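You operate a simulated robot arm through the tools that you are given. There is no shell and no other tool.

You are at the controls of a simulated two-armed robot. One attempt, no reset.

TASK
Fill the pink glass to 200 ml, the other two to 100 ml.
Fine: water from the jug, a teaspoon spilt at most; the jug goes back. Set down upright: jug with blue handle.
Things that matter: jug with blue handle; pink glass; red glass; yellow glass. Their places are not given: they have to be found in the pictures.

It is judged by the outcome, as a careful person would: the job done as asked, and still so three seconds after it is handed in. It fails if anything else is knocked over, pushed out of place, dropped, spilled or broken.

THE ROBOT
Two 7-joint arms with three-finger grippers on one trunk that stands fixed in place. Base frame: the origin is at the foot of the trunk, x ahead of it, y to its left, z up; the work surface is at about z = 760. Units: mm, rad, N and s.
The left shoulder is at [70, 165, 1163], the right one opposite. With the tool pointing down near the work surface each hand reaches from about 340 to 860 mm from the base axis, measured 20 degrees to its own side. Payload 3.91 kg a hand.
Tool frame (each hand has its own): the origin (TCP) lies between the finger pads and is the grasp point; the fingertips stand 30 mm ahead of it; z points along the fingers, y is the line along which they close. The gripper opens to 116 mm; its body begins 73 mm behind the TCP.
Orientation is that of the tool frame in the base frame, as a unit quaternion [x, y, z, w]. With the fingers straight down and closing along the base's y, the tool's x points along the base's -x, its y along +y and its z along -z.

THE INTERFACE
- The arms move only by the tool apply_moves. It takes "left_moves", "right_moves" or both (then of equal length, played together; a hand with none holds still); each is a list of rows, each a list of 6 numbers: the shift along the base's x, y, z in units of 30 mm (1.0 is 30 mm), then the turn, a rotation vector about the base's x, y, z in units of 8 degrees (1.0 is 8 degrees). In form: [[dx, dy, dz, rx, ry, rz], ...]. A call has 1 to 20 rows; each row shifts and turns the commanded pose from where the row before left it. "left_grip" and "right_grip" are, for a hand that has rows, the finger opening in mm, from 0 to 116, set as the call begins (left out, the last holds). A call with a number of a shift or a turn outside -1 to 1 is refused whole. A row lasts 0.2 s, in which the tool goes at most 50 mm and 0.15 rad; a call with a longer step from one row to the next is refused whole, and so is a gripper value outside its range. Where a pose cannot be reached the arm comes as near as it can. A force on the tool above 40 N (or 10 N above the force at the start of the call, whichever is more), or a blocked arm, ends the call early, and 0.2 s more pass. Each finger travels about 153 mm/s and halts on what it meets, pressing with about 40 N; the grip force reading is that of the motor and also rises with nothing between the fingers. The clock runs only during rows and for 0.2 s after the last one: add rows that do not move to give the fingers time. The reply holds the time, the measured pose of the TCP, the force on the tool along the base axes, the opening and the grip force, in the units named above and with some noise, with the torque about the TCP (base axes, N m) and any sound that the robot's microphone picked up.
- Cameras (640 x 400 px; columns grow to the right, rows downward): "scene" is now at [130.2, -44.8, 1485.8]; the picture's right is [-0.47, -0.88, 0.00], its down [-0.46, 0.25, -0.85] and it looks along [0.75, -0.40, -0.52] (base axes); focal length 354 px, centre (320, 200). "left" rides on the left gripper at [75, 17, -88] in its tool frame; the picture's right is [-0.22, 0.97, 0.00], its down [-0.70, -0.16, -0.70] and it looks along [-0.68, -0.16, 0.71] (tool axes); focal length 247 px, centre (320, 200). "right" rides on the right gripper at [52, 56, -88] in its tool frame; the picture's right is [-0.73, 0.68, 0.00], its down [-0.49, -0.52, -0.70] and it looks along [-0.48, -0.51, 0.71] (tool axes); focal length 247 px, centre (320, 200).
- get_image(camera): a new picture of that camera. The clock stands still meanwhile.
- move_column(by): slides the trunk up (or, below 0, down) by that many mm; the arms and the scene camera ride with it, the base frame stays. It gives what a move gives, with no picture.
- aim_head(pan, tilt): turns the head with the scene camera to pan (to the left, within 1.501 rad either way) and tilt (down, from -0.506 to 1.204), counted from straight ahead of the robot. It gives what a move gives.
- measure_at(camera, pixels): for up to 12 pixels [column, row] of the newest picture of that camera ("zoom" is the newest enlarged one), the place [x, y, z] in the base frame of the surface seen there, good to about 2 mm. The clock stands still meanwhile.
- close_up(camera, box): a new picture of the part [left, top, right, bottom] of that camera's present view, enlarged. The clock stands still meanwhile.
- close_job(): hands the job in; it is judged then, once.

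Leave the grippers open and the arms clear of the work at the hand-in unless told otherwise.

The tools are called by a JSON object that holds its "name" and its "arguments". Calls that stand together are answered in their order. apply_moves: Moves the arms, as the interface text tells. Its arguments: {"type":"object","properties":{"left_moves":{"type":"array"},"left_grip":{"type":"number"},"right_moves":{"type":"array"},"right_grip":{"type":"number"}},"required":[]} The other tools are called the same way: move_column (by) moves the trunk up or down; aim_head (pan, tilt) turns the head that bears the scene camera; get_image (camera) takes a picture; measure_at (camera, pixels) gives the place of the surface under pixels of a picture; close_up (camera, box) takes an enlarged picture of a part of a camera's view; close_job () hands the job in.

At the start:

```text
clock: 0.0
left_ee_pos: [512.5, -7.0, 1234.7]
left_tool_rot: [-0.002, 1.0, -0.001, 0.001]
left_wrist_force: [-0.1, 0.0, 0.1]
left_moment: [-0.03, 0.04, -0.01]
left_opening: 116.2
left_grasp_force: 0.1
right_ee_pos: [470.1, -511.1, 1195.8]
right_tool_rot: [0.0, 1.0, 0.0, 0.0]
right_wrist_force: [0.6, 0.1, 0.6]
right_moment: [0.01, 0.02, -0.01]
right_opening: 116.0
right_grasp_force: 0.1
trunk travel left (down, up): [-700.0, 140.0]
head pan, tilt (commanded): [-0.492, 0.55]
```

scene: 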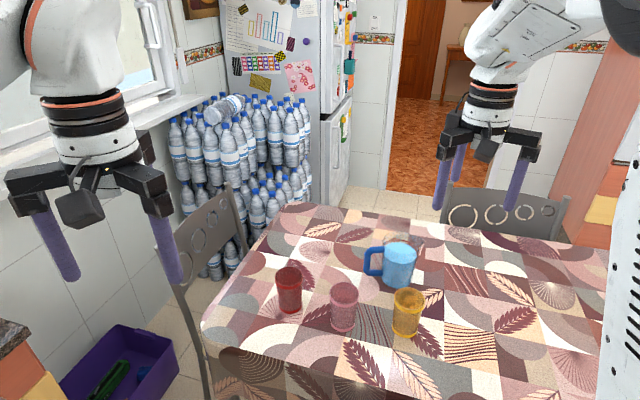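
right: 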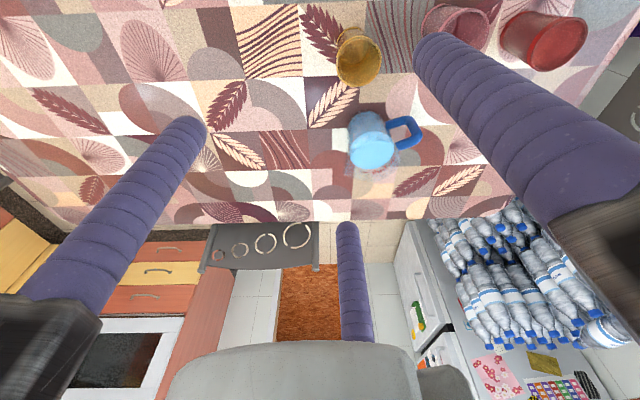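
left: 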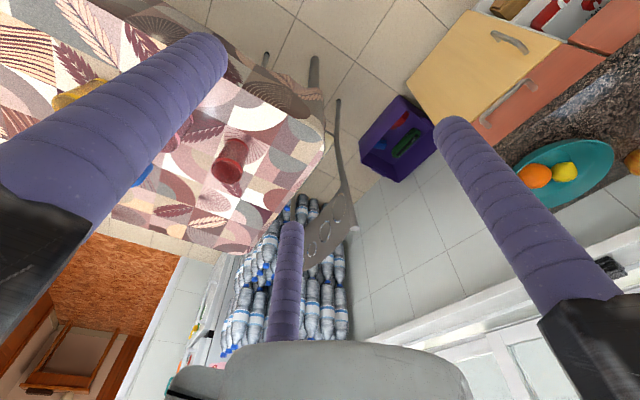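

I see the blue jug at about (397,265) with its handle on the left at (373,260), the red glass at (289,290), the pink glass at (344,307) and the yellow glass at (407,312). First I'll take an enlarged view of that area.

{"name": "close_up", "arguments": {"camera": "scene", "box": [260, 220, 450, 345]}}

```text
3.20 times, centred on (355, 282) of scene
```

zoom: 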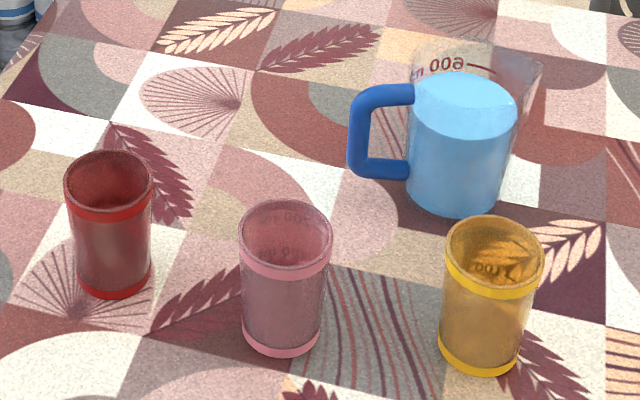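

The jug is transparent with a "600 m.." mark and holds light blue water. Its handle points to picture left and its spout to the right. The glasses seem to have marks inside. I'll measure points on the rims, bases, handle and water surface.

{"name": "measure_at", "arguments": {"camera": "zoom", "pixels": [[108, 158], [113, 292], [285, 205], [282, 350], [493, 222], [480, 368], [465, 90], [455, 210], [362, 130], [385, 95], [385, 168], [540, 68]]}}

{"name": "close_up", "arguments": {"camera": "scene", "box": [350, 225, 430, 295]}}

{"name": "close_up", "arguments": {"camera": "scene", "box": [325, 275, 430, 340]}}

```text
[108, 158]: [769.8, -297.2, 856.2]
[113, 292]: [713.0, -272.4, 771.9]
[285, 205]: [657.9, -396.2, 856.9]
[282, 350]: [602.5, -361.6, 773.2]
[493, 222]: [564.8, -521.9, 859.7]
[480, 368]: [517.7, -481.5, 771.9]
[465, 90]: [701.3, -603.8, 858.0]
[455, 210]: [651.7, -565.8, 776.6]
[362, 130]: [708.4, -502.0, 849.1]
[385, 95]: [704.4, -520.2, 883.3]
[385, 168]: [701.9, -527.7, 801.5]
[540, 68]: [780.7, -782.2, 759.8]
```

```text
5.71 times, centred on (390, 260) of scene
```

zoom: 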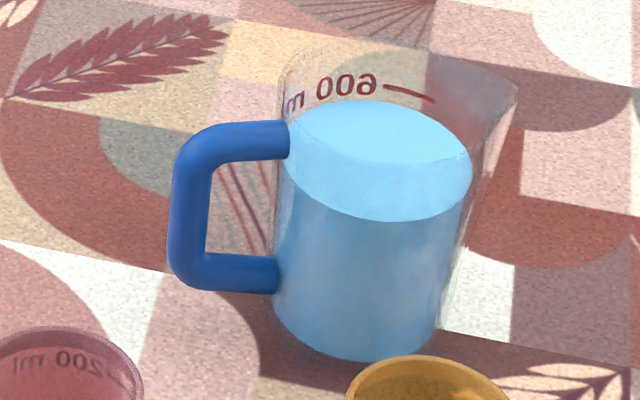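

```text
6.10 times, centred on (378, 308) of scene
```

zoom: 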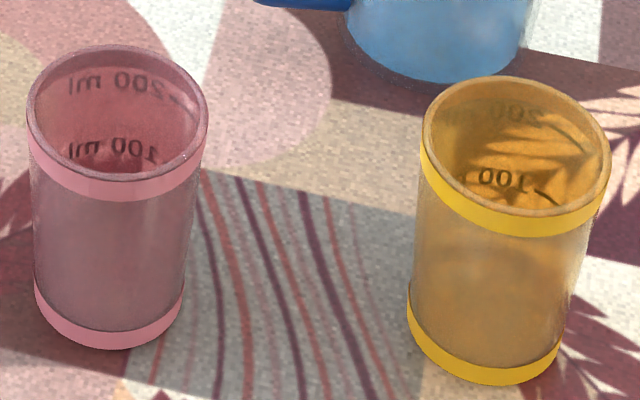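

The glasses carry 100 ml and 200 ml marks on the far wall, and the jug's water sits just below its 600 ml mark. Before planning a grasp I want to see how the fingers close. Both arms are high and clear, so I'll close the right gripper to 40 in place and look. I'll also zoom on the jug again to measure it.

{"name": "apply_moves", "arguments": {"right_moves": [[0, 0, 0, 0, 0, 0], [0, 0, 0, 0, 0, 0], [0, 0, 0, 0, 0, 0], [0, 0, 0, 0, 0, 0]], "right_grip": 30}}

{"name": "get_image", "arguments": {"camera": "right"}}

{"name": "close_up", "arguments": {"camera": "scene", "box": [350, 225, 430, 295]}}

{"name": "measure_at", "arguments": {"camera": "zoom", "pixels": [[283, 100], [430, 50], [515, 85], [300, 130], [375, 105], [468, 165], [375, 215], [360, 357], [280, 275], [438, 325], [190, 210], [375, 160]]}}

```text
clock: 1.0
left_ee_pos: [513.3, -5.3, 1234.0]
left_tool_rot: [-0.001, 1.0, 0.001, -0.001]
left_wrist_force: [-0.4, -0.5, 0.2]
left_moment: [-0.01, -0.05, 0.01]
left_opening: 115.9
left_grasp_force: 0.1
right_ee_pos: [471.0, -509.4, 1196.4]
right_tool_rot: [0.0, 1.0, 0.0, -0.001]
right_wrist_force: [-0.2, -0.4, -0.3]
right_moment: [0.01, -0.01, -0.01]
right_opening: 29.8
right_grasp_force: 0.0
trunk travel left (down, up): [-700.0, 140.0]
head pan, tilt (commanded): [-0.492, 0.55]
```

```text
taken
```

right: 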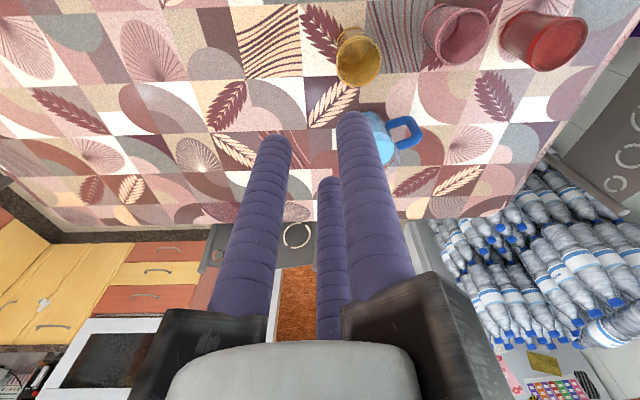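

```text
5.71 times, centred on (390, 260) of scene
```

zoom: 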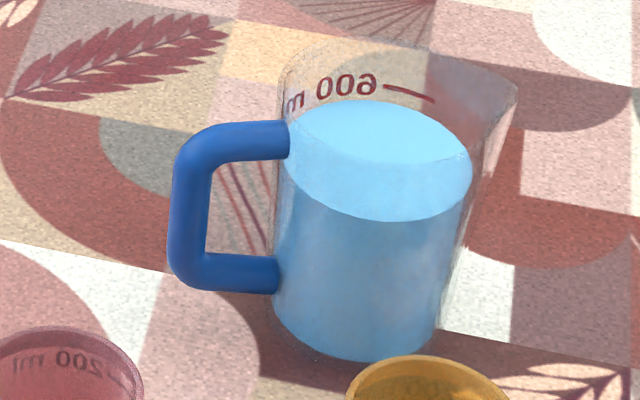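

```text
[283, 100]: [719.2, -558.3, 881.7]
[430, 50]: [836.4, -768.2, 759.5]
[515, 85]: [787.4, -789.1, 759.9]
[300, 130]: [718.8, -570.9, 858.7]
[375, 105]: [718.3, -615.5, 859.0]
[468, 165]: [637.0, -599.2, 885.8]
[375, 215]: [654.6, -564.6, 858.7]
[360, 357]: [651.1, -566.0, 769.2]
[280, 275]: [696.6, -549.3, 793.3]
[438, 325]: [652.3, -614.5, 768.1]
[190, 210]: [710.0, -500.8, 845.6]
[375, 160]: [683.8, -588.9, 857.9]
```

The gripper is centric: three fingers about 20 mm thick converge radially, one on tool +y and two at ±30° below −y. The jug's inner diameter is about 82 mm, centred near (686,-590), with the water surface at z≈858, so roughly 500 ml. The handle bar's outer face is near (709,-501). Next I'll take tighter close-ups of the jug from the scene and right cameras and measure the handle.

{"name": "close_up", "arguments": {"camera": "scene", "box": [360, 230, 424, 270]}}

{"name": "close_up", "arguments": {"camera": "scene", "box": [364, 238, 412, 290]}}

{"name": "measure_at", "arguments": {"camera": "zoom", "pixels": [[70, 120], [70, 170], [70, 220], [75, 260], [105, 235], [150, 95], [180, 80], [180, 115], [190, 98], [180, 290], [150, 315], [180, 320]]}}

{"name": "close_up", "arguments": {"camera": "right", "box": [310, 90, 430, 190]}}

```text
10.00 times, centred on (392, 250) of scene
```

zoom: 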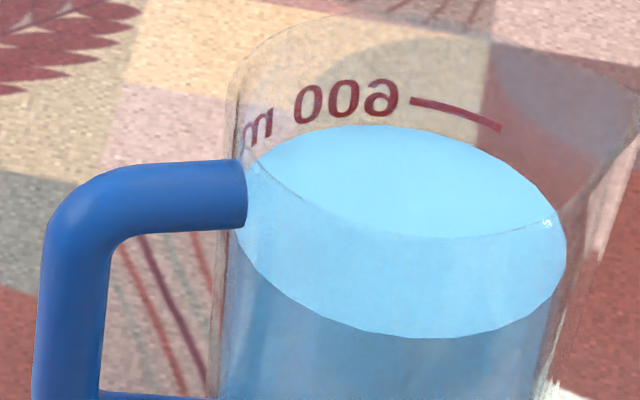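

```text
7.69 times, centred on (388, 264) of scene
```

zoom: 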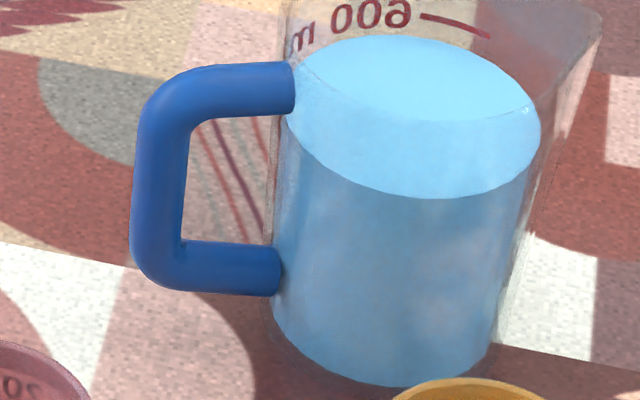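

```text
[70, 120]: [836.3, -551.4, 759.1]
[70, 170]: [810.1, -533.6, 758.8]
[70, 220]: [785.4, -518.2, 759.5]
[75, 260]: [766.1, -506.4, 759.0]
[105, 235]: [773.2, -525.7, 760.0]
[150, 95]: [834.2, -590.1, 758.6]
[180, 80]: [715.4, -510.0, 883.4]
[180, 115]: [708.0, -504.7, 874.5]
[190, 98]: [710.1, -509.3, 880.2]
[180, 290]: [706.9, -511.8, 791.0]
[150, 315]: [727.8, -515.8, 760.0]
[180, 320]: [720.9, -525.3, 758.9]
```

```text
4.00 times, centred on (370, 140) of right
```

zoom: 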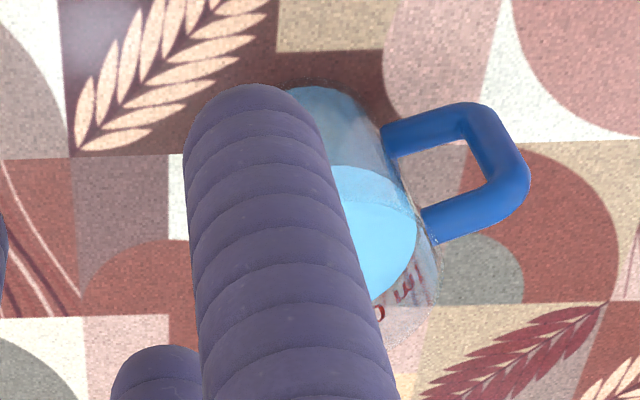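

I'll re-take the scene close-up and measure points along the handle's vertical bar and its top and bottom arms.

{"name": "close_up", "arguments": {"camera": "scene", "box": [364, 238, 412, 290]}}

{"name": "measure_at", "arguments": {"camera": "zoom", "pixels": [[158, 120], [158, 160], [158, 200], [158, 240], [140, 180], [176, 180], [220, 72], [260, 70], [260, 90], [260, 110], [230, 265], [270, 270]]}}

{"name": "close_up", "arguments": {"camera": "scene", "box": [420, 60, 560, 230]}}

{"name": "measure_at", "arguments": {"camera": "scene", "pixels": [[205, 325], [290, 206], [440, 222], [605, 250], [330, 385], [240, 360], [500, 380], [420, 390], [570, 350], [600, 330]]}}

```text
7.69 times, centred on (388, 264) of scene
```

zoom: 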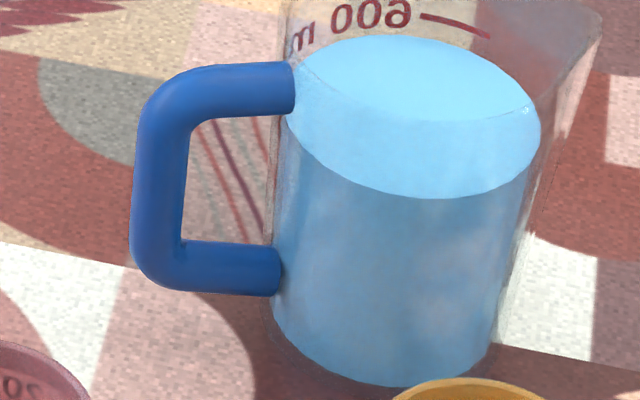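

```text
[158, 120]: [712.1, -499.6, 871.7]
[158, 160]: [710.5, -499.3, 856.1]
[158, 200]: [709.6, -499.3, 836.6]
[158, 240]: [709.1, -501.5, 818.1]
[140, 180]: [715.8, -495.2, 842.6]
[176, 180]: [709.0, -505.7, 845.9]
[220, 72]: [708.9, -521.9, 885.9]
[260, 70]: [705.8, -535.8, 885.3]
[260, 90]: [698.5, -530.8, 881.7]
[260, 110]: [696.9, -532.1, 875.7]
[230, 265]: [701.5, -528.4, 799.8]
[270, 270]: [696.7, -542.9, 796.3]
```

```text
2.35 times, centred on (490, 145) of scene
```

zoom: 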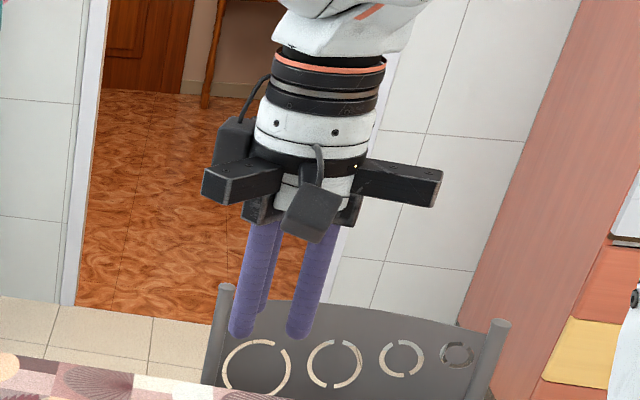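

```text
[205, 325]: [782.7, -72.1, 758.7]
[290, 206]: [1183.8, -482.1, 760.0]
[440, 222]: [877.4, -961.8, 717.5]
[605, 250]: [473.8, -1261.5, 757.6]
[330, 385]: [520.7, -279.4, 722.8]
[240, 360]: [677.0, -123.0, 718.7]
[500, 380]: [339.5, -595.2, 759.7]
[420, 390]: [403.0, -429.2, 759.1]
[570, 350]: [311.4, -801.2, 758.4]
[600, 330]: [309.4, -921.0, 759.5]
```

The handle's vertical bar axis is near (717,-505) with a radius of about 9 mm, and its hole spans z≈808–868. It points along (0.33,0.94) from the jug centre (686,-590). I plan to reach from the robot side with one finger through the hole and two outside, tool tilted about 30° down, and pour by rolling. First I'll check how much free space the left arm has, so I can move it out of the way.

{"name": "measure_at", "arguments": {"camera": "scene", "pixels": [[20, 260], [100, 220], [150, 120], [190, 250], [230, 200], [210, 340], [100, 370], [60, 260], [480, 205], [560, 205], [20, 390], [250, 60]]}}

{"name": "get_image", "arguments": {"camera": "left"}}

{"name": "measure_at", "arguments": {"camera": "left", "pixels": [[500, 300], [560, 170], [600, 250], [420, 270], [330, 220], [230, 160], [520, 330], [620, 330]]}}

```text
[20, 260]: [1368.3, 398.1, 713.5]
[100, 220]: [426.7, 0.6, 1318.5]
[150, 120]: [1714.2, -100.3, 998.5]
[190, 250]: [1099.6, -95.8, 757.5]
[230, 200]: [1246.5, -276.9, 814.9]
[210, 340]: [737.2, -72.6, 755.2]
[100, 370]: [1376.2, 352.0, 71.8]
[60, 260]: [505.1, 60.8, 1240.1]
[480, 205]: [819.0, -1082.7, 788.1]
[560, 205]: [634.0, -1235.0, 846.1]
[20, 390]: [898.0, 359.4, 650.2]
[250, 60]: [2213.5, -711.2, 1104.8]
```

```text
taken
```

left: 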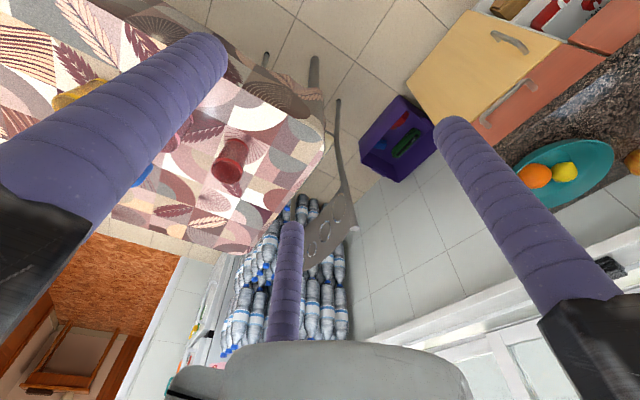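

```text
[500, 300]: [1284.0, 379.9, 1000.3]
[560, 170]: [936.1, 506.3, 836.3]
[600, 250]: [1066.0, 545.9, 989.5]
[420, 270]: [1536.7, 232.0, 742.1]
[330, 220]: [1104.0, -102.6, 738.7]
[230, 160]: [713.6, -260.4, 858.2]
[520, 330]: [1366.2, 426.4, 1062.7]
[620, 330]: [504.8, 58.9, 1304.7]
```

There's free space around (420,240,1240), so I'll move the left arm about 240 mm left, away from the work. In the same call I'll turn the right hand in place, high above the table, into the grasp orientation: tool pointing along (0.82,-0.29,-0.5) with one finger toward the jug side.

{"name": "apply_moves", "arguments": {"left_moves": [[-0.3, 1, 0.1, 0, 0, 0], [-0.3, 1, 0.1, 0, 0, 0], [-0.3, 1, 0.1, 0, 0, 0], [-0.3, 1, 0.1, 0, 0, 0], [-0.3, 1, 0.1, 0, 0, 0], [-0.3, 1, 0.1, 0, 0, 0], [-0.3, 1, 0.1, 0, 0, 0], [-0.3, 1, 0.1, 0, 0, 0], [0, 0, 0, 0, 0, 0], [0, 0, 0, 0, 0, 0], [0, 0, 0, 0, 0, 0], [0, 0, 0, 0, 0, 0], [0, 0, 0, 0, 0, 0]], "right_moves": [[0, 0, 0, 0.233, -0.632, -0.746], [0, 0, 0, 0.233, -0.632, -0.746], [0, 0, 0, 0.233, -0.632, -0.746], [0, 0, 0, 0.233, -0.632, -0.746], [0, 0, 0, 0.233, -0.632, -0.746], [0, 0, 0, 0.233, -0.632, -0.746], [0, 0, 0, 0.233, -0.632, -0.746], [0, 0, 0, 0.233, -0.632, -0.746], [0, 0, 0, 0.233, -0.632, -0.746], [0, 0, 0, 0.233, -0.632, -0.746], [0, 0, 0, 0.233, -0.632, -0.746], [0, 0, 0, 0.233, -0.632, -0.746], [0, 0, 0, 0, 0, 0]], "right_grip": 46}}

{"name": "get_image", "arguments": {"camera": "scene"}}

{"name": "get_image", "arguments": {"camera": "right"}}

```text
clock: 3.8
left_ee_pos: [446.0, 223.7, 1259.3]
left_tool_rot: [-0.001, 1.0, 0.0, 0.001]
left_wrist_force: [0.2, 0.0, 0.8]
left_moment: [-0.02, -0.01, 0.02]
left_opening: 116.1
left_grasp_force: 0.0
left hand out of reach, approached as far as the arm can: row 8
right_ee_pos: [470.8, -509.7, 1194.7]
right_tool_rot: [0.556, 0.665, 0.173, 0.469]
right_wrist_force: [-0.2, -0.6, 0.9]
right_moment: [0.01, 0.01, -0.01]
right_opening: 46.1
right_grasp_force: 0.1
trunk travel left (down, up): [-700.0, 140.0]
head pan, tilt (commanded): [-0.492, 0.55]
```

```text
taken
```

scene: 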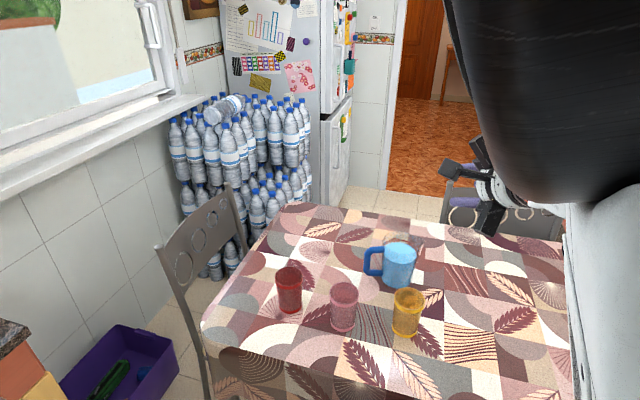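

```text
taken
```

right: 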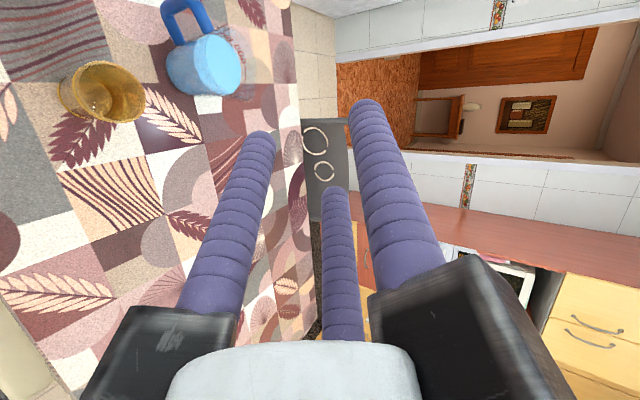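

The right hand reached the commanded orientation and the glasses and jug are untouched. Before gripping anything I'll rehearse the pour with the empty hand. I'll go to about (520,-330,1000), yaw to +7°, then roll 70° about the forward axis in the pouring sense to check reach.

{"name": "apply_moves", "arguments": {"right_moves": [[0.163, 0.6, -0.65, 0, 0, 0.331], [0.163, 0.6, -0.65, 0, 0, 0.331], [0.163, 0.6, -0.65, 0, 0, 0.331], [0.163, 0.6, -0.65, 0, 0, 0.331], [0.163, 0.6, -0.65, 0, 0, 0.331], [0.163, 0.6, -0.65, 0, 0, 0.331], [0.163, 0.6, -0.65, 0, 0, 0.331], [0.163, 0.6, -0.65, 0, 0, 0.331], [0.163, 0.6, -0.65, 0, 0, 0.331], [0.163, 0.6, -0.65, 0, 0, 0.331], [0, 0, 0, 0, 0, 0]]}}

{"name": "get_image", "arguments": {"camera": "scene"}}

```text
clock: 6.2
left_ee_pos: [445.3, 223.5, 1260.3]
left_tool_rot: [-0.001, 1.0, 0.0, 0.001]
left_wrist_force: [-0.4, 1.1, 0.2]
left_moment: [0.01, -0.04, 0.0]
left_opening: 115.9
left_grasp_force: 0.1
right_ee_pos: [537.8, -343.6, 1007.3]
right_tool_rot: [0.385, 0.775, 0.275, 0.418]
right_wrist_force: [-0.5, -0.1, 1.0]
right_moment: [0.01, 0.03, -0.01]
right_opening: 46.0
right_grasp_force: 0.0
right hand out of reach, approached as far as the arm can: row 4, 5, 6, 7
trunk travel left (down, up): [-700.0, 140.0]
head pan, tilt (commanded): [-0.492, 0.55]
```

```text
taken
```

scene: 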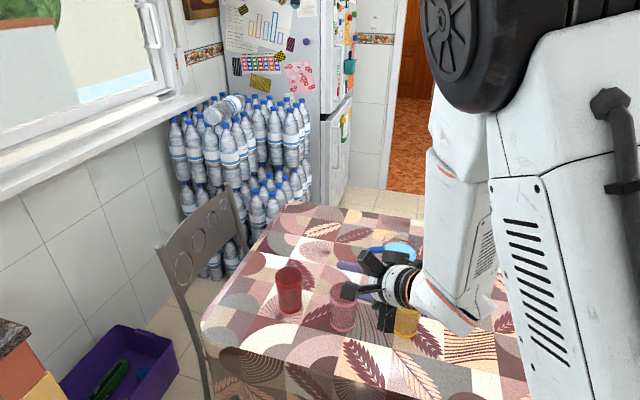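

The orientation is right (tool yaw +7°, 30° down), but the position is 15–20 mm off and some rows were reported out of reach. I'll let it settle with still rows and read again.

{"name": "apply_moves", "arguments": {"right_moves": [[0, 0, 0, 0, 0, 0], [0, 0, 0, 0, 0, 0]]}}

```text
clock: 6.8
left_ee_pos: [445.4, 223.7, 1260.2]
left_tool_rot: [-0.001, 1.0, -0.001, 0.0]
left_wrist_force: [0.9, 1.5, 0.2]
left_moment: [0.01, 0.03, 0.0]
left_opening: 116.1
left_grasp_force: 0.1
right_ee_pos: [537.8, -343.1, 1006.7]
right_tool_rot: [0.387, 0.775, 0.276, 0.417]
right_wrist_force: [-0.7, 0.3, 0.1]
right_moment: [0.01, 0.02, -0.02]
right_opening: 46.0
right_grasp_force: 0.1
trunk travel left (down, up): [-700.0, 140.0]
head pan, tilt (commanded): [-0.492, 0.55]
```

It settled at (538,-343,1007), so the commanded pose follows what the arm could reach. Now I'll rehearse a 70° pouring roll in place, in ten rows of 7°.

{"name": "apply_moves", "arguments": {"right_moves": [[0, 0, 0, 0.868, 0.107, 0], [0, 0, 0, 0.868, 0.107, 0], [0, 0, 0, 0.868, 0.107, 0], [0, 0, 0, 0.868, 0.107, 0], [0, 0, 0, 0.868, 0.107, 0], [0, 0, 0, 0.868, 0.107, 0], [0, 0, 0, 0.868, 0.107, 0], [0, 0, 0, 0.868, 0.107, 0], [0, 0, 0, 0.868, 0.107, 0], [0, 0, 0, 0.868, 0.107, 0], [0, 0, 0, 0, 0, 0]]}}

{"name": "get_image", "arguments": {"camera": "scene"}}

```text
clock: 9.2
left_ee_pos: [446.2, 224.6, 1258.9]
left_tool_rot: [-0.001, 1.0, 0.0, 0.0]
left_wrist_force: [0.5, -0.4, 0.0]
left_moment: [0.02, -0.03, -0.02]
left_opening: 116.0
left_grasp_force: 0.2
right_ee_pos: [537.0, -342.3, 1005.6]
right_tool_rot: [0.573, 0.509, 0.639, 0.067]
right_wrist_force: [-0.6, 0.9, 0.0]
right_moment: [-0.02, 0.0, 0.0]
right_opening: 46.3
right_grasp_force: 0.0
trunk travel left (down, up): [-700.0, 140.0]
head pan, tilt (commanded): [-0.492, 0.55]
```

```text
taken
```

scene: 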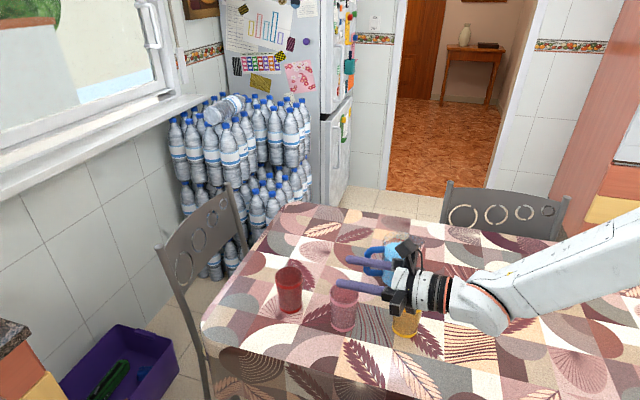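

The 70° roll was reached with no trouble. Next I'll rehearse the start-of-pour pose for the yellow glass, with tilt back to 30° and the TCP at about (520,-327,920), which stays above the glass rims at z≈858.

{"name": "apply_moves", "arguments": {"right_moves": [[-0.113, 0.102, -0.571, -0.9925, -0.122, 0], [-0.113, 0.102, -0.571, -0.9925, -0.122, 0], [-0.113, 0.102, -0.571, -0.9925, -0.122, 0], [-0.113, 0.102, -0.571, -0.9925, -0.122, 0], [-0.113, 0.102, -0.571, -0.9925, -0.122, 0], [0, 0, 0, 0, 0, 0]]}}

{"name": "get_image", "arguments": {"camera": "scene"}}

```text
clock: 10.6
left_ee_pos: [445.9, 222.6, 1258.9]
left_tool_rot: [-0.001, 1.0, 0.001, 0.001]
left_wrist_force: [0.1, -0.2, -0.1]
left_moment: [0.0, 0.02, 0.01]
left_opening: 116.0
left_grasp_force: 0.1
right_ee_pos: [519.9, -327.0, 918.4]
right_tool_rot: [0.489, 0.692, 0.452, 0.28]
right_wrist_force: [-0.8, -0.1, -0.3]
right_moment: [0.0, 0.01, 0.01]
right_opening: 45.9
right_grasp_force: 0.0
trunk travel left (down, up): [-700.0, 140.0]
head pan, tilt (commanded): [-0.492, 0.55]
```

```text
taken
```

scene: 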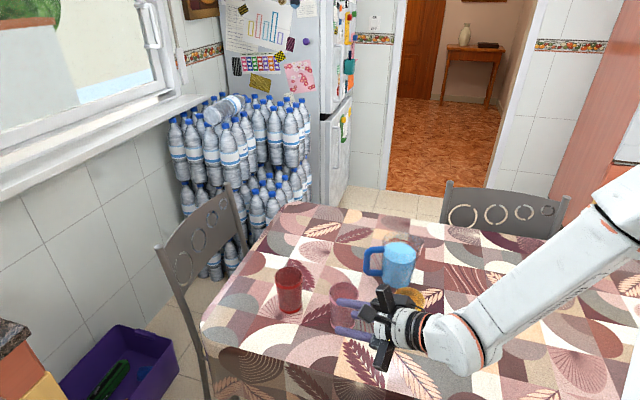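

That pose was reached exactly. Now I'll rehearse the level carrying pose at the same spot, with tilt 0 and raised to z≈985.

{"name": "apply_moves", "arguments": {"right_moves": [[0, 0, 0.56, -0.93, -0.114, 0], [0, 0, 0.56, -0.93, -0.114, 0], [0, 0, 0.56, -0.93, -0.114, 0], [0, 0, 0.56, -0.93, -0.114, 0], [0, 0, 0, 0, 0, 0]]}}

{"name": "close_up", "arguments": {"camera": "scene", "box": [260, 220, 450, 345]}}

```text
clock: 11.8
left_ee_pos: [446.4, 221.9, 1258.7]
left_tool_rot: [-0.001, 1.0, 0.001, 0.0]
left_wrist_force: [-0.9, 0.0, -0.6]
left_moment: [0.0, -0.02, -0.05]
left_opening: 116.0
left_grasp_force: 0.0
right_ee_pos: [530.7, -333.0, 984.9]
right_tool_rot: [0.386, 0.775, 0.275, 0.417]
right_wrist_force: [0.3, 0.6, -0.3]
right_moment: [0.0, -0.02, -0.02]
right_opening: 46.1
right_grasp_force: 0.0
right hand out of reach, approached as far as the arm can: row 4
trunk travel left (down, up): [-700.0, 140.0]
head pan, tilt (commanded): [-0.492, 0.55]
```

```text
3.20 times, centred on (355, 282) of scene
```

zoom: 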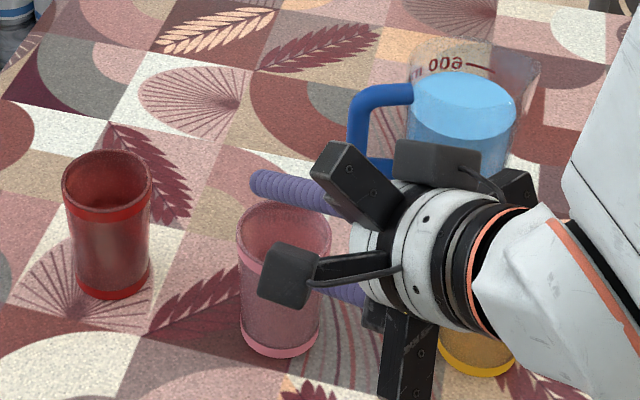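

At level tilt this close pose is marginal: it stopped at (531,-333). I'll raise the trunk by 100 mm to put the shoulder farther away, then test the same pose again.

{"name": "move_column", "arguments": {"by": 100}}

{"name": "apply_moves", "arguments": {"right_moves": [[-0.09, 0.05, -0.83, 0, 0, 0], [-0.09, 0.05, -0.83, 0, 0, 0], [-0.09, 0.05, -0.83, 0, 0, 0], [-0.09, 0.05, -0.83, 0, 0, 0], [0, 0, 0, 0, 0, 0]]}}

```text
clock: 13.1
left_ee_pos: [445.6, 224.0, 1358.8]
left_tool_rot: [0.0, 1.0, 0.0, 0.0]
left_wrist_force: [-0.4, 0.6, -0.3]
left_moment: [-0.01, 0.0, 0.0]
left_opening: 115.6
left_grasp_force: 0.0
right_ee_pos: [531.8, -332.3, 1085.2]
right_tool_rot: [0.387, 0.775, 0.275, 0.417]
right_wrist_force: [0.6, 0.2, -0.3]
right_moment: [-0.01, 0.02, 0.02]
right_opening: 46.0
right_grasp_force: 0.1
trunk travel left (down, up): [-800.0, 40.0]
head pan, tilt (commanded): [-0.492, 0.55]
```

```text
clock: 14.3
left_ee_pos: [444.7, 223.0, 1359.0]
left_tool_rot: [-0.001, 1.0, 0.0, 0.001]
left_wrist_force: [0.5, -0.1, -1.1]
left_moment: [-0.01, -0.01, -0.01]
left_opening: 116.2
left_grasp_force: 0.0
right_ee_pos: [529.7, -331.8, 1077.1]
right_tool_rot: [0.386, 0.775, 0.275, 0.417]
right_wrist_force: [-0.1, 1.0, -0.2]
right_moment: [-0.01, 0.02, -0.01]
right_opening: 46.0
right_grasp_force: 0.0
right hand out of reach, approached as far as the arm can: row 1, 2, 3, 4
trunk travel left (down, up): [-800.0, 40.0]
head pan, tilt (commanded): [-0.492, 0.55]
```

It's stuck near (530,-332,1077), so this looks like a joint limit rather than distance. I'll try moving outward in x and then down to find out where the limit lies.

{"name": "apply_moves", "arguments": {"right_moves": [[0.8, -0.2, -0.5, 0, 0, 0], [0.8, -0.2, -0.8, 0, 0, 0], [0, 0, -0.9, 0, 0, 0], [0, 0, -0.8, 0, 0, 0], [0, 0, 0, 0, 0, 0]]}}

{"name": "get_image", "arguments": {"camera": "scene"}}

```text
clock: 15.5
left_ee_pos: [446.1, 223.8, 1358.4]
left_tool_rot: [-0.001, 1.0, -0.001, 0.0]
left_wrist_force: [0.8, -1.2, 0.9]
left_moment: [-0.01, -0.02, -0.01]
left_opening: 116.1
left_grasp_force: 0.1
right_ee_pos: [530.6, -332.0, 1077.1]
right_tool_rot: [0.385, 0.776, 0.275, 0.417]
right_wrist_force: [-0.2, 0.2, 0.1]
right_moment: [0.03, -0.01, -0.01]
right_opening: 46.2
right_grasp_force: 0.0
right hand out of reach, approached as far as the arm can: row 1, 2, 3, 4
trunk travel left (down, up): [-800.0, 40.0]
head pan, tilt (commanded): [-0.492, 0.55]
```

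```text
taken
```

scene: 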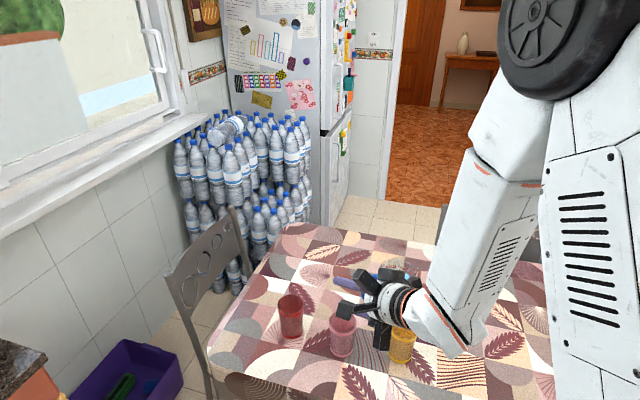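

It won't move in x or down from here. Tilting freed it before, so I'll try a small pouring-sense tilt together with a move outward.

{"name": "apply_moves", "arguments": {"right_moves": [[0, 0, 0, 0.868, 0.107, 0], [0, 0, 0, 0.868, 0.107, 0], [0.5, -0.3, 0, 0.868, 0.107, 0], [0.5, -0.3, -0.5, 0, 0, 0], [0.5, -0.3, -0.5, 0, 0, 0], [0, 0, 0, 0, 0, 0]]}}

```text
clock: 16.9
left_ee_pos: [444.6, 223.9, 1358.5]
left_tool_rot: [-0.002, 1.0, 0.0, 0.001]
left_wrist_force: [0.1, 0.5, -0.7]
left_moment: [-0.02, 0.0, 0.01]
left_opening: 115.9
left_grasp_force: 0.0
right_ee_pos: [575.6, -359.3, 1046.7]
right_tool_rot: [0.462, 0.722, 0.402, 0.323]
right_wrist_force: [0.0, -0.3, 0.0]
right_moment: [-0.04, -0.01, -0.01]
right_opening: 46.2
right_grasp_force: 0.1
trunk travel left (down, up): [-800.0, 40.0]
head pan, tilt (commanded): [-0.492, 0.55]
```

Tilting by 21° freed it. The blocking joint seems to be the final roll axis at its lower limit. The gripper has 120° symmetry, so I'll roll the hand +120° about its own axis, putting the tool +y finger on the jug side. That should leave margin on both sides, and I'll rehearse it here.

{"name": "apply_moves", "arguments": {"right_moves": [[0, 0, 0, 0.838, 0.283, -0.467], [0, 0, 0, 0.838, 0.283, -0.467], [0, 0, 0, 0.838, 0.283, -0.467], [0, 0, 0, 0.838, 0.283, -0.467], [0, 0, 0, 0.838, 0.283, -0.467], [0, 0, 0, 0.838, 0.283, -0.467], [0, 0, 0, 0.838, 0.283, -0.467], [0, 0, 0, 0.838, 0.283, -0.467], [0, 0, 0, 0.838, 0.283, -0.467], [0, 0, 0, 0.838, 0.283, -0.467], [0, 0, 0, 0.838, 0.283, -0.467], [0, 0, 0, 0.838, 0.283, -0.467], [0, 0, 0, 0.838, 0.283, -0.467], [0, 0, 0, 0.838, 0.283, -0.467], [0, 0, 0, 0.838, 0.283, -0.467], [0, 0, 0, 0, 0, 0]]}}

```text
clock: 20.3
left_ee_pos: [446.7, 223.8, 1358.2]
left_tool_rot: [-0.001, 1.0, 0.0, 0.0]
left_wrist_force: [-0.6, -0.4, 0.3]
left_moment: [0.0, 0.01, -0.02]
left_opening: 116.2
left_grasp_force: 0.0
right_ee_pos: [576.0, -359.0, 1044.1]
right_tool_rot: [0.856, -0.039, 0.48, -0.188]
right_wrist_force: [-0.4, -0.3, -1.3]
right_moment: [-0.01, 0.02, 0.01]
right_opening: 46.3
right_grasp_force: 0.1
trunk travel left (down, up): [-800.0, 40.0]
head pan, tilt (commanded): [-0.492, 0.55]
```

The +120° roll was reached cleanly. Now I'll untilt to level, lower the trunk back by 100 mm, and test the close level pose for the yellow glass again.

{"name": "apply_moves", "arguments": {"right_moves": [[0, 0, 0, -0.868, -0.107, 0], [0, 0, 0, -0.868, -0.107, 0], [0, 0, 0, -0.868, -0.107, 0], [0, 0, 0.5, 0, 0, 0], [0, 0, 0.8, 0, 0, 0], [0, 0, 0, 0, 0, 0]]}}

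{"name": "move_column", "arguments": {"by": -100}}

{"name": "apply_moves", "arguments": {"right_moves": [[-0.6, 0.35, 0, 0, 0, 0], [-0.6, 0.35, 0, 0, 0, 0], [-0.6, 0.35, 0, 0, 0, 0], [0, 0, 0, 0, 0, 0]]}}

{"name": "get_image", "arguments": {"camera": "scene"}}

{"name": "get_image", "arguments": {"camera": "right"}}

```text
clock: 21.7
left_ee_pos: [447.0, 223.6, 1358.9]
left_tool_rot: [-0.001, 1.0, 0.001, 0.0]
left_wrist_force: [0.2, -0.8, 0.4]
left_moment: [-0.02, 0.01, -0.01]
left_opening: 116.1
left_grasp_force: 0.2
right_ee_pos: [578.0, -359.5, 1084.4]
right_tool_rot: [0.865, 0.053, 0.498, -0.03]
right_wrist_force: [0.6, 0.4, -0.5]
right_moment: [-0.03, 0.0, 0.03]
right_opening: 46.0
right_grasp_force: 0.0
trunk travel left (down, up): [-800.0, 40.0]
head pan, tilt (commanded): [-0.492, 0.55]
```

```text
clock: 23.1
left_ee_pos: [445.1, 224.2, 1260.0]
left_tool_rot: [-0.001, 1.0, 0.0, 0.0]
left_wrist_force: [0.4, 0.2, -0.6]
left_moment: [0.0, -0.03, -0.02]
left_opening: 116.0
left_grasp_force: 0.1
right_ee_pos: [577.0, -361.2, 983.8]
right_tool_rot: [0.865, 0.054, 0.499, -0.031]
right_wrist_force: [-0.2, 0.8, -0.6]
right_moment: [0.02, 0.01, 0.03]
right_opening: 46.2
right_grasp_force: 0.0
trunk travel left (down, up): [-700.0, 140.0]
head pan, tilt (commanded): [-0.492, 0.55]
```

```text
clock: 24.1
left_ee_pos: [446.9, 222.1, 1259.1]
left_tool_rot: [-0.001, 1.0, -0.001, 0.0]
left_wrist_force: [-0.9, -0.1, -1.0]
left_moment: [0.03, -0.02, 0.02]
left_opening: 116.2
left_grasp_force: 0.0
right_ee_pos: [529.8, -332.9, 980.6]
right_tool_rot: [0.865, 0.054, 0.498, -0.031]
right_wrist_force: [-0.8, -0.5, 0.2]
right_moment: [0.01, -0.02, -0.02]
right_opening: 46.1
right_grasp_force: 0.1
right hand out of reach, approached as far as the arm can: row 3
trunk travel left (down, up): [-700.0, 140.0]
head pan, tilt (commanded): [-0.492, 0.55]
```

```text
taken
```

scene: 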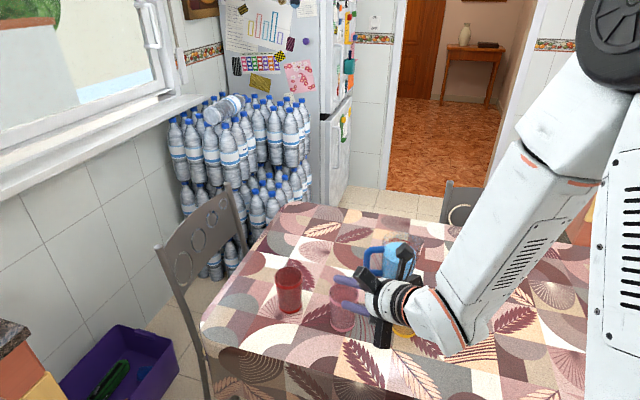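

```text
taken
```

right: 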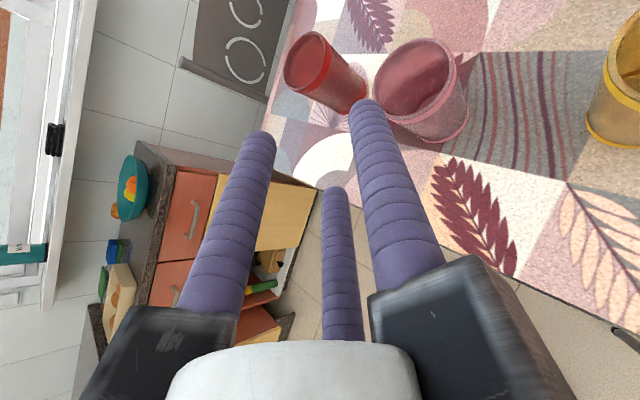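

It's the same stopping point, so this is an arm folding limit at level tilt, not the roll. With some tilt the pose is reachable, so I'll approach the yellow glass already tilted about 20°, which is below the pour-out angle. In this roll configuration I'll now rehearse the whole pour path: 30° at (520,-327,920), up to 75° at (528,-396,1027).

{"name": "apply_moves", "arguments": {"right_moves": [[0, 0, 0, 0.93, 0.114, 0], [0, 0, 0, 0.93, 0.114, 0], [-0.15, 0.1, -0.8, 0.93, 0.114, 0], [-0.15, 0.1, -1.0, 0.93, 0.114, 0], [0, 0, 0, 0, 0, 0]]}}

{"name": "apply_moves", "arguments": {"right_moves": [[0.05, -0.3, 0.5, 0.93, 0.114, 0], [0.05, -0.3, 0.5, 0.93, 0.114, 0], [0.05, -0.4, 0.6, 0.93, 0.114, 0], [0.05, -0.4, 0.6, 0.93, 0.114, 0], [0.05, -0.5, 0.6, 0.93, 0.114, 0], [0, -0.4, 0.6, 0.93, 0.114, 0], [0, 0, 0, 0, 0, 0]]}}

{"name": "get_image", "arguments": {"camera": "right"}}

{"name": "get_image", "arguments": {"camera": "scene"}}

```text
clock: 25.3
left_ee_pos: [447.1, 224.6, 1259.2]
left_tool_rot: [-0.001, 1.0, -0.001, 0.0]
left_wrist_force: [-0.3, 0.8, -0.2]
left_moment: [-0.03, -0.02, -0.04]
left_opening: 116.2
left_grasp_force: 0.0
right_ee_pos: [523.7, -324.5, 928.7]
right_tool_rot: [0.843, -0.076, 0.468, -0.254]
right_wrist_force: [-0.6, 0.3, 0.3]
right_moment: [-0.02, 0.01, -0.01]
right_opening: 46.0
right_grasp_force: 0.0
trunk travel left (down, up): [-700.0, 140.0]
head pan, tilt (commanded): [-0.492, 0.55]
```

```text
clock: 26.9
left_ee_pos: [445.4, 223.4, 1259.6]
left_tool_rot: [-0.001, 1.0, 0.001, -0.001]
left_wrist_force: [-0.2, 0.8, -0.2]
left_moment: [-0.04, 0.0, -0.01]
left_opening: 115.9
left_grasp_force: 0.1
right_ee_pos: [530.2, -397.0, 1031.1]
right_tool_rot: [0.704, -0.261, 0.364, -0.551]
right_wrist_force: [0.2, -0.2, -0.1]
right_moment: [0.0, -0.02, 0.0]
right_opening: 46.0
right_grasp_force: 0.0
trunk travel left (down, up): [-700.0, 140.0]
head pan, tilt (commanded): [-0.492, 0.55]
```

```text
taken
```

right: 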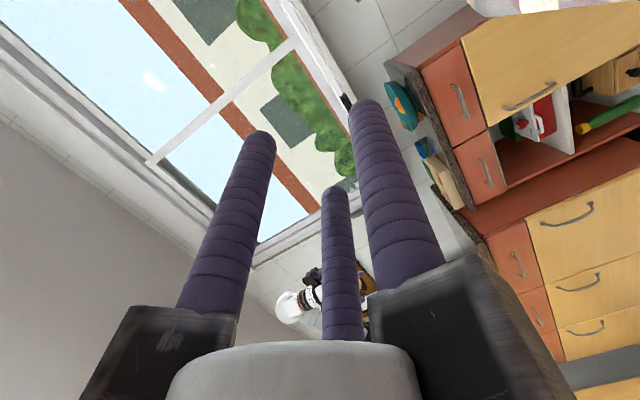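

```text
taken
```

scene: 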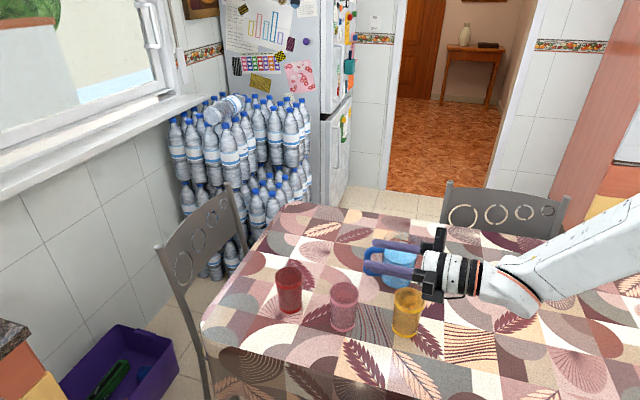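

The full pour path works in this roll too, but here the hand camera looks away from the jug. In the earlier roll it faces the jug, so I'll go back to that one.

One clash came up. At the original −19.5° approach yaw, the lower finger rail would come within millimetres of the pink glass at about (630,-379). Approaching at yaw −8°, tilted 35° down, passes between pink and yellow with about 20 mm to spare. I'll roll back while rising, then untilt.

{"name": "apply_moves", "arguments": {"right_moves": [[0, 0, 0.15, -0.8006, -0.585, 0.1295], [0, 0, 0.15, -0.8006, -0.585, 0.1295], [0, 0, 0.15, -0.8006, -0.585, 0.1295], [0, 0, 0.15, -0.8006, -0.585, 0.1295], [0, 0, 0.15, -0.8006, -0.585, 0.1295], [0, 0, 0.15, -0.8006, -0.585, 0.1295], [0, 0, 0.15, -0.8006, -0.585, 0.1295], [0, 0, 0.15, -0.8006, -0.585, 0.1295], [0, 0, 0.15, -0.8006, -0.585, 0.1295], [0, 0, 0.15, -0.8006, -0.585, 0.1295], [0, 0, 0.15, -0.8006, -0.585, 0.1295], [0, 0, 0.15, -0.8006, -0.585, 0.1295], [0, 0, 0.15, -0.8006, -0.585, 0.1295], [0, 0, 0.15, -0.8006, -0.585, 0.1295], [0, 0, 0.15, -0.8006, -0.585, 0.1295]]}}

{"name": "apply_moves", "arguments": {"right_moves": [[0.233, -0.243, -0.13, -0.93, -0.114, 0], [0.233, -0.243, -0.13, -0.93, -0.114, 0], [0.233, -0.243, -0.13, -0.93, -0.114, 0], [0.233, -0.243, -0.13, -0.93, -0.114, 0], [0.233, -0.243, -0.13, -0.93, -0.114, 0], [0.233, -0.243, -0.13, -0.93, -0.114, 0], [0.233, -0.243, -0.13, -0.93, -0.114, 0], [0.233, -0.243, -0.13, -0.93, -0.114, 0], [0.233, -0.243, -0.13, -0.93, -0.114, 0], [0.233, -0.243, -0.13, -0.93, -0.114, 0], [0, 0, 0, 0, 0, -0.9375], [0, 0, 0, 0, 0, -0.9375], [0, 0, 0, 0.087, 0.619, 0], [0, 0, 0, 0, 0, 0]]}}

{"name": "get_image", "arguments": {"camera": "right"}}

{"name": "get_image", "arguments": {"camera": "scene"}}

```text
clock: 30.1
left_ee_pos: [445.3, 223.3, 1259.6]
left_tool_rot: [0.0, 1.0, 0.0, 0.0]
left_wrist_force: [0.0, 0.2, 0.8]
left_moment: [0.0, 0.04, 0.01]
left_opening: 115.9
left_grasp_force: 0.0
right_ee_pos: [527.8, -395.7, 1098.9]
right_tool_rot: [0.577, 0.481, 0.658, 0.04]
right_wrist_force: [0.5, 0.4, 0.3]
right_moment: [-0.01, 0.0, 0.02]
right_opening: 45.9
right_grasp_force: 0.1
trunk travel left (down, up): [-700.0, 140.0]
head pan, tilt (commanded): [-0.492, 0.55]
```

```text
clock: 33.1
left_ee_pos: [445.4, 223.0, 1258.0]
left_tool_rot: [-0.001, 1.0, 0.001, 0.0]
left_wrist_force: [-0.5, 0.1, -1.0]
left_moment: [0.0, -0.03, 0.0]
left_opening: 115.8
left_grasp_force: 0.1
right_ee_pos: [598.9, -468.6, 1059.2]
right_tool_rot: [0.496, 0.736, 0.202, 0.414]
right_wrist_force: [-0.2, 0.0, 0.3]
right_moment: [0.02, 0.0, 0.03]
right_opening: 46.2
right_grasp_force: 0.0
trunk travel left (down, up): [-700.0, 140.0]
head pan, tilt (commanded): [-0.492, 0.55]
```

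```text
taken
```

right: 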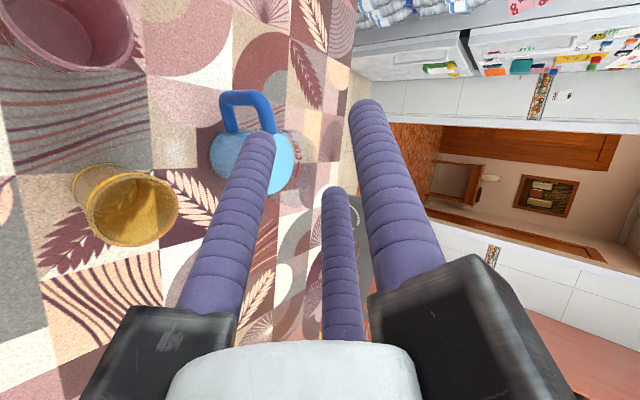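

```text
taken
```

scene: 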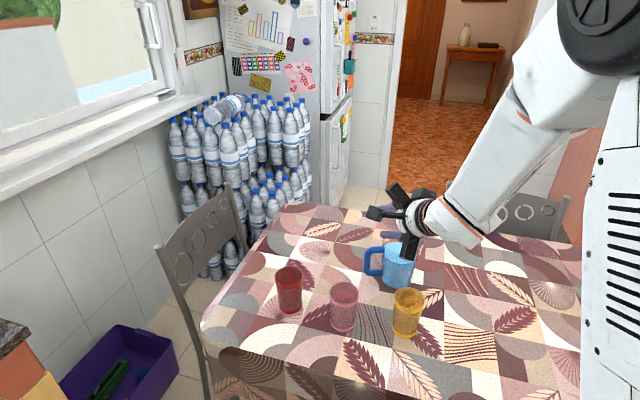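

The orientation is on target: tool z = (0.81,-0.11,-0.575). The right camera shows the handle at about (245,105). I'll take close-ups and measure the handle from this camera, to cross-check against the scene camera.

{"name": "close_up", "arguments": {"camera": "right", "box": [195, 75, 315, 205]}}

{"name": "measure_at", "arguments": {"camera": "zoom", "pixels": [[80, 40], [120, 30], [160, 30], [200, 40], [100, 90], [215, 80], [225, 110], [100, 115], [150, 50], [110, 200]]}}

```text
3.08 times, centred on (255, 140) of right
```

zoom: 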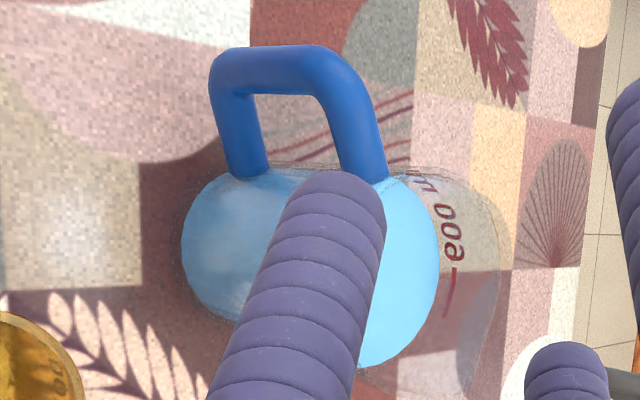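

```text
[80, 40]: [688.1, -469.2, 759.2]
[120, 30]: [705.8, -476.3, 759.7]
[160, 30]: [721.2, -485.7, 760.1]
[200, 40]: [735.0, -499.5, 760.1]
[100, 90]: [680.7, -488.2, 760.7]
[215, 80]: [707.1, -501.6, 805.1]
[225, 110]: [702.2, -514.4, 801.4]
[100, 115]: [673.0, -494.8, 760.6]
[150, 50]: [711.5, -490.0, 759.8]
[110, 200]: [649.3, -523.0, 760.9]
```

My first pixels missed the bar. In this enlarged view the vertical bar runs along row ~70 from column 235 to 330, the bottom arm down column ~240 and the top arm down column ~360. I'll measure those.

{"name": "measure_at", "arguments": {"camera": "zoom", "pixels": [[240, 70], [270, 70], [300, 68], [285, 50], [285, 60], [285, 80], [285, 90], [345, 95], [365, 150], [240, 120], [248, 165], [375, 170]]}}

{"name": "close_up", "arguments": {"camera": "scene", "box": [270, 255, 430, 345]}}

{"name": "measure_at", "arguments": {"camera": "zoom", "pixels": [[25, 78], [75, 48], [125, 78], [75, 105], [240, 140], [295, 110], [350, 140], [295, 172], [490, 160], [548, 138], [605, 160], [548, 195]]}}

```text
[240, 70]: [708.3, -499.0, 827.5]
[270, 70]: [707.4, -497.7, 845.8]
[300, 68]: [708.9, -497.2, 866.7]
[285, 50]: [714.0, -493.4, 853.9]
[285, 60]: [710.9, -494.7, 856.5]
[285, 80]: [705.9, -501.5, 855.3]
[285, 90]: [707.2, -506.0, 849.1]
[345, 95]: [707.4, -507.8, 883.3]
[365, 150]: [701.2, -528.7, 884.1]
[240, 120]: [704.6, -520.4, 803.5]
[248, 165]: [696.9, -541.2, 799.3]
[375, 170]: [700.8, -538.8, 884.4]
```

```text
4.00 times, centred on (350, 300) of scene
```

zoom: 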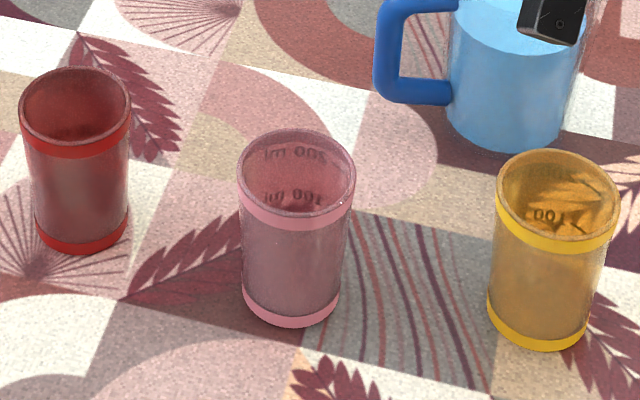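

```text
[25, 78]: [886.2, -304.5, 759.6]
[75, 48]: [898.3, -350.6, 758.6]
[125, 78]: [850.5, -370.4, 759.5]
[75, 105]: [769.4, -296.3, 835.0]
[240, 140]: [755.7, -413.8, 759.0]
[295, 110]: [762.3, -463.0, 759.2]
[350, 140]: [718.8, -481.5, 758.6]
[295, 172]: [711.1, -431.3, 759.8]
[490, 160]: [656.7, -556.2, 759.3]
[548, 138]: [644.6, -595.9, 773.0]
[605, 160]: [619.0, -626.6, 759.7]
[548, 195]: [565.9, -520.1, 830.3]
```

Both cameras agree: the bar axis is at about (716,-503.5), with the hole from z≈805 to 866. The grasp TCP is therefore about (716.7,-497.5,836). I'll go to a pre-grasp point 120 mm back along the tool axis, at (619.5,-484,905), above the glass rims and between pink and yellow.

{"name": "apply_moves", "arguments": {"right_moves": [[0.114, -0.085, -0.857, 0, 0, 0], [0.114, -0.085, -0.857, 0, 0, 0], [0.114, -0.085, -0.857, 0, 0, 0], [0.114, -0.085, -0.857, 0, 0, 0], [0.114, -0.085, -0.857, 0, 0, 0], [0.114, -0.085, -0.857, 0, 0, 0], [0, 0, 0, 0, 0, 0]], "right_grip": 46}}

{"name": "get_image", "arguments": {"camera": "right"}}

{"name": "get_image", "arguments": {"camera": "scene"}}

```text
clock: 34.7
left_ee_pos: [445.6, 223.1, 1260.4]
left_tool_rot: [0.0, 1.0, 0.0, 0.0]
left_wrist_force: [0.7, -0.1, 0.1]
left_moment: [0.01, -0.01, 0.0]
left_opening: 116.2
left_grasp_force: 0.0
right_ee_pos: [620.3, -483.8, 904.2]
right_tool_rot: [0.495, 0.736, 0.202, 0.415]
right_wrist_force: [0.0, 0.5, -0.3]
right_moment: [-0.01, 0.03, 0.01]
right_opening: 46.1
right_grasp_force: 0.1
trunk travel left (down, up): [-700.0, 140.0]
head pan, tilt (commanded): [-0.492, 0.55]
```

```text
taken
```

right: 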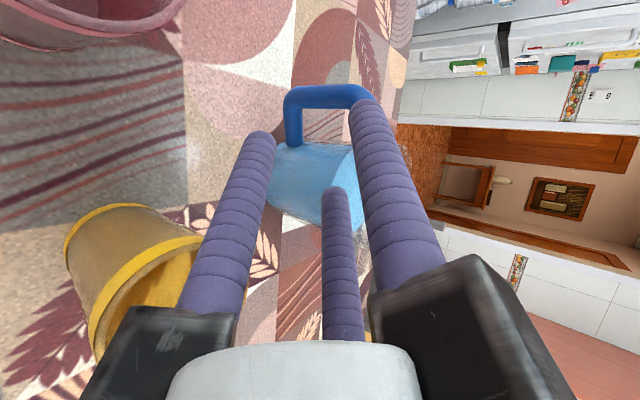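

```text
taken
```

scene: 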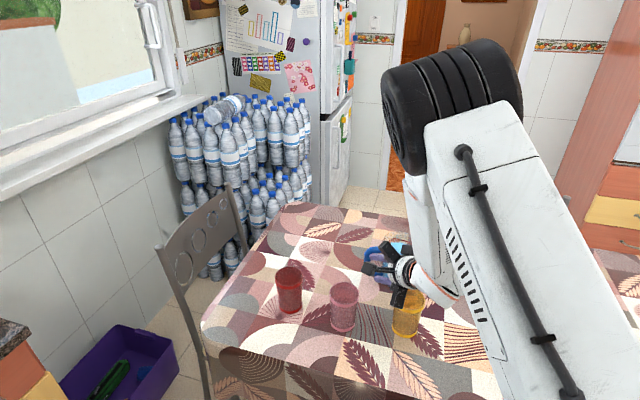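

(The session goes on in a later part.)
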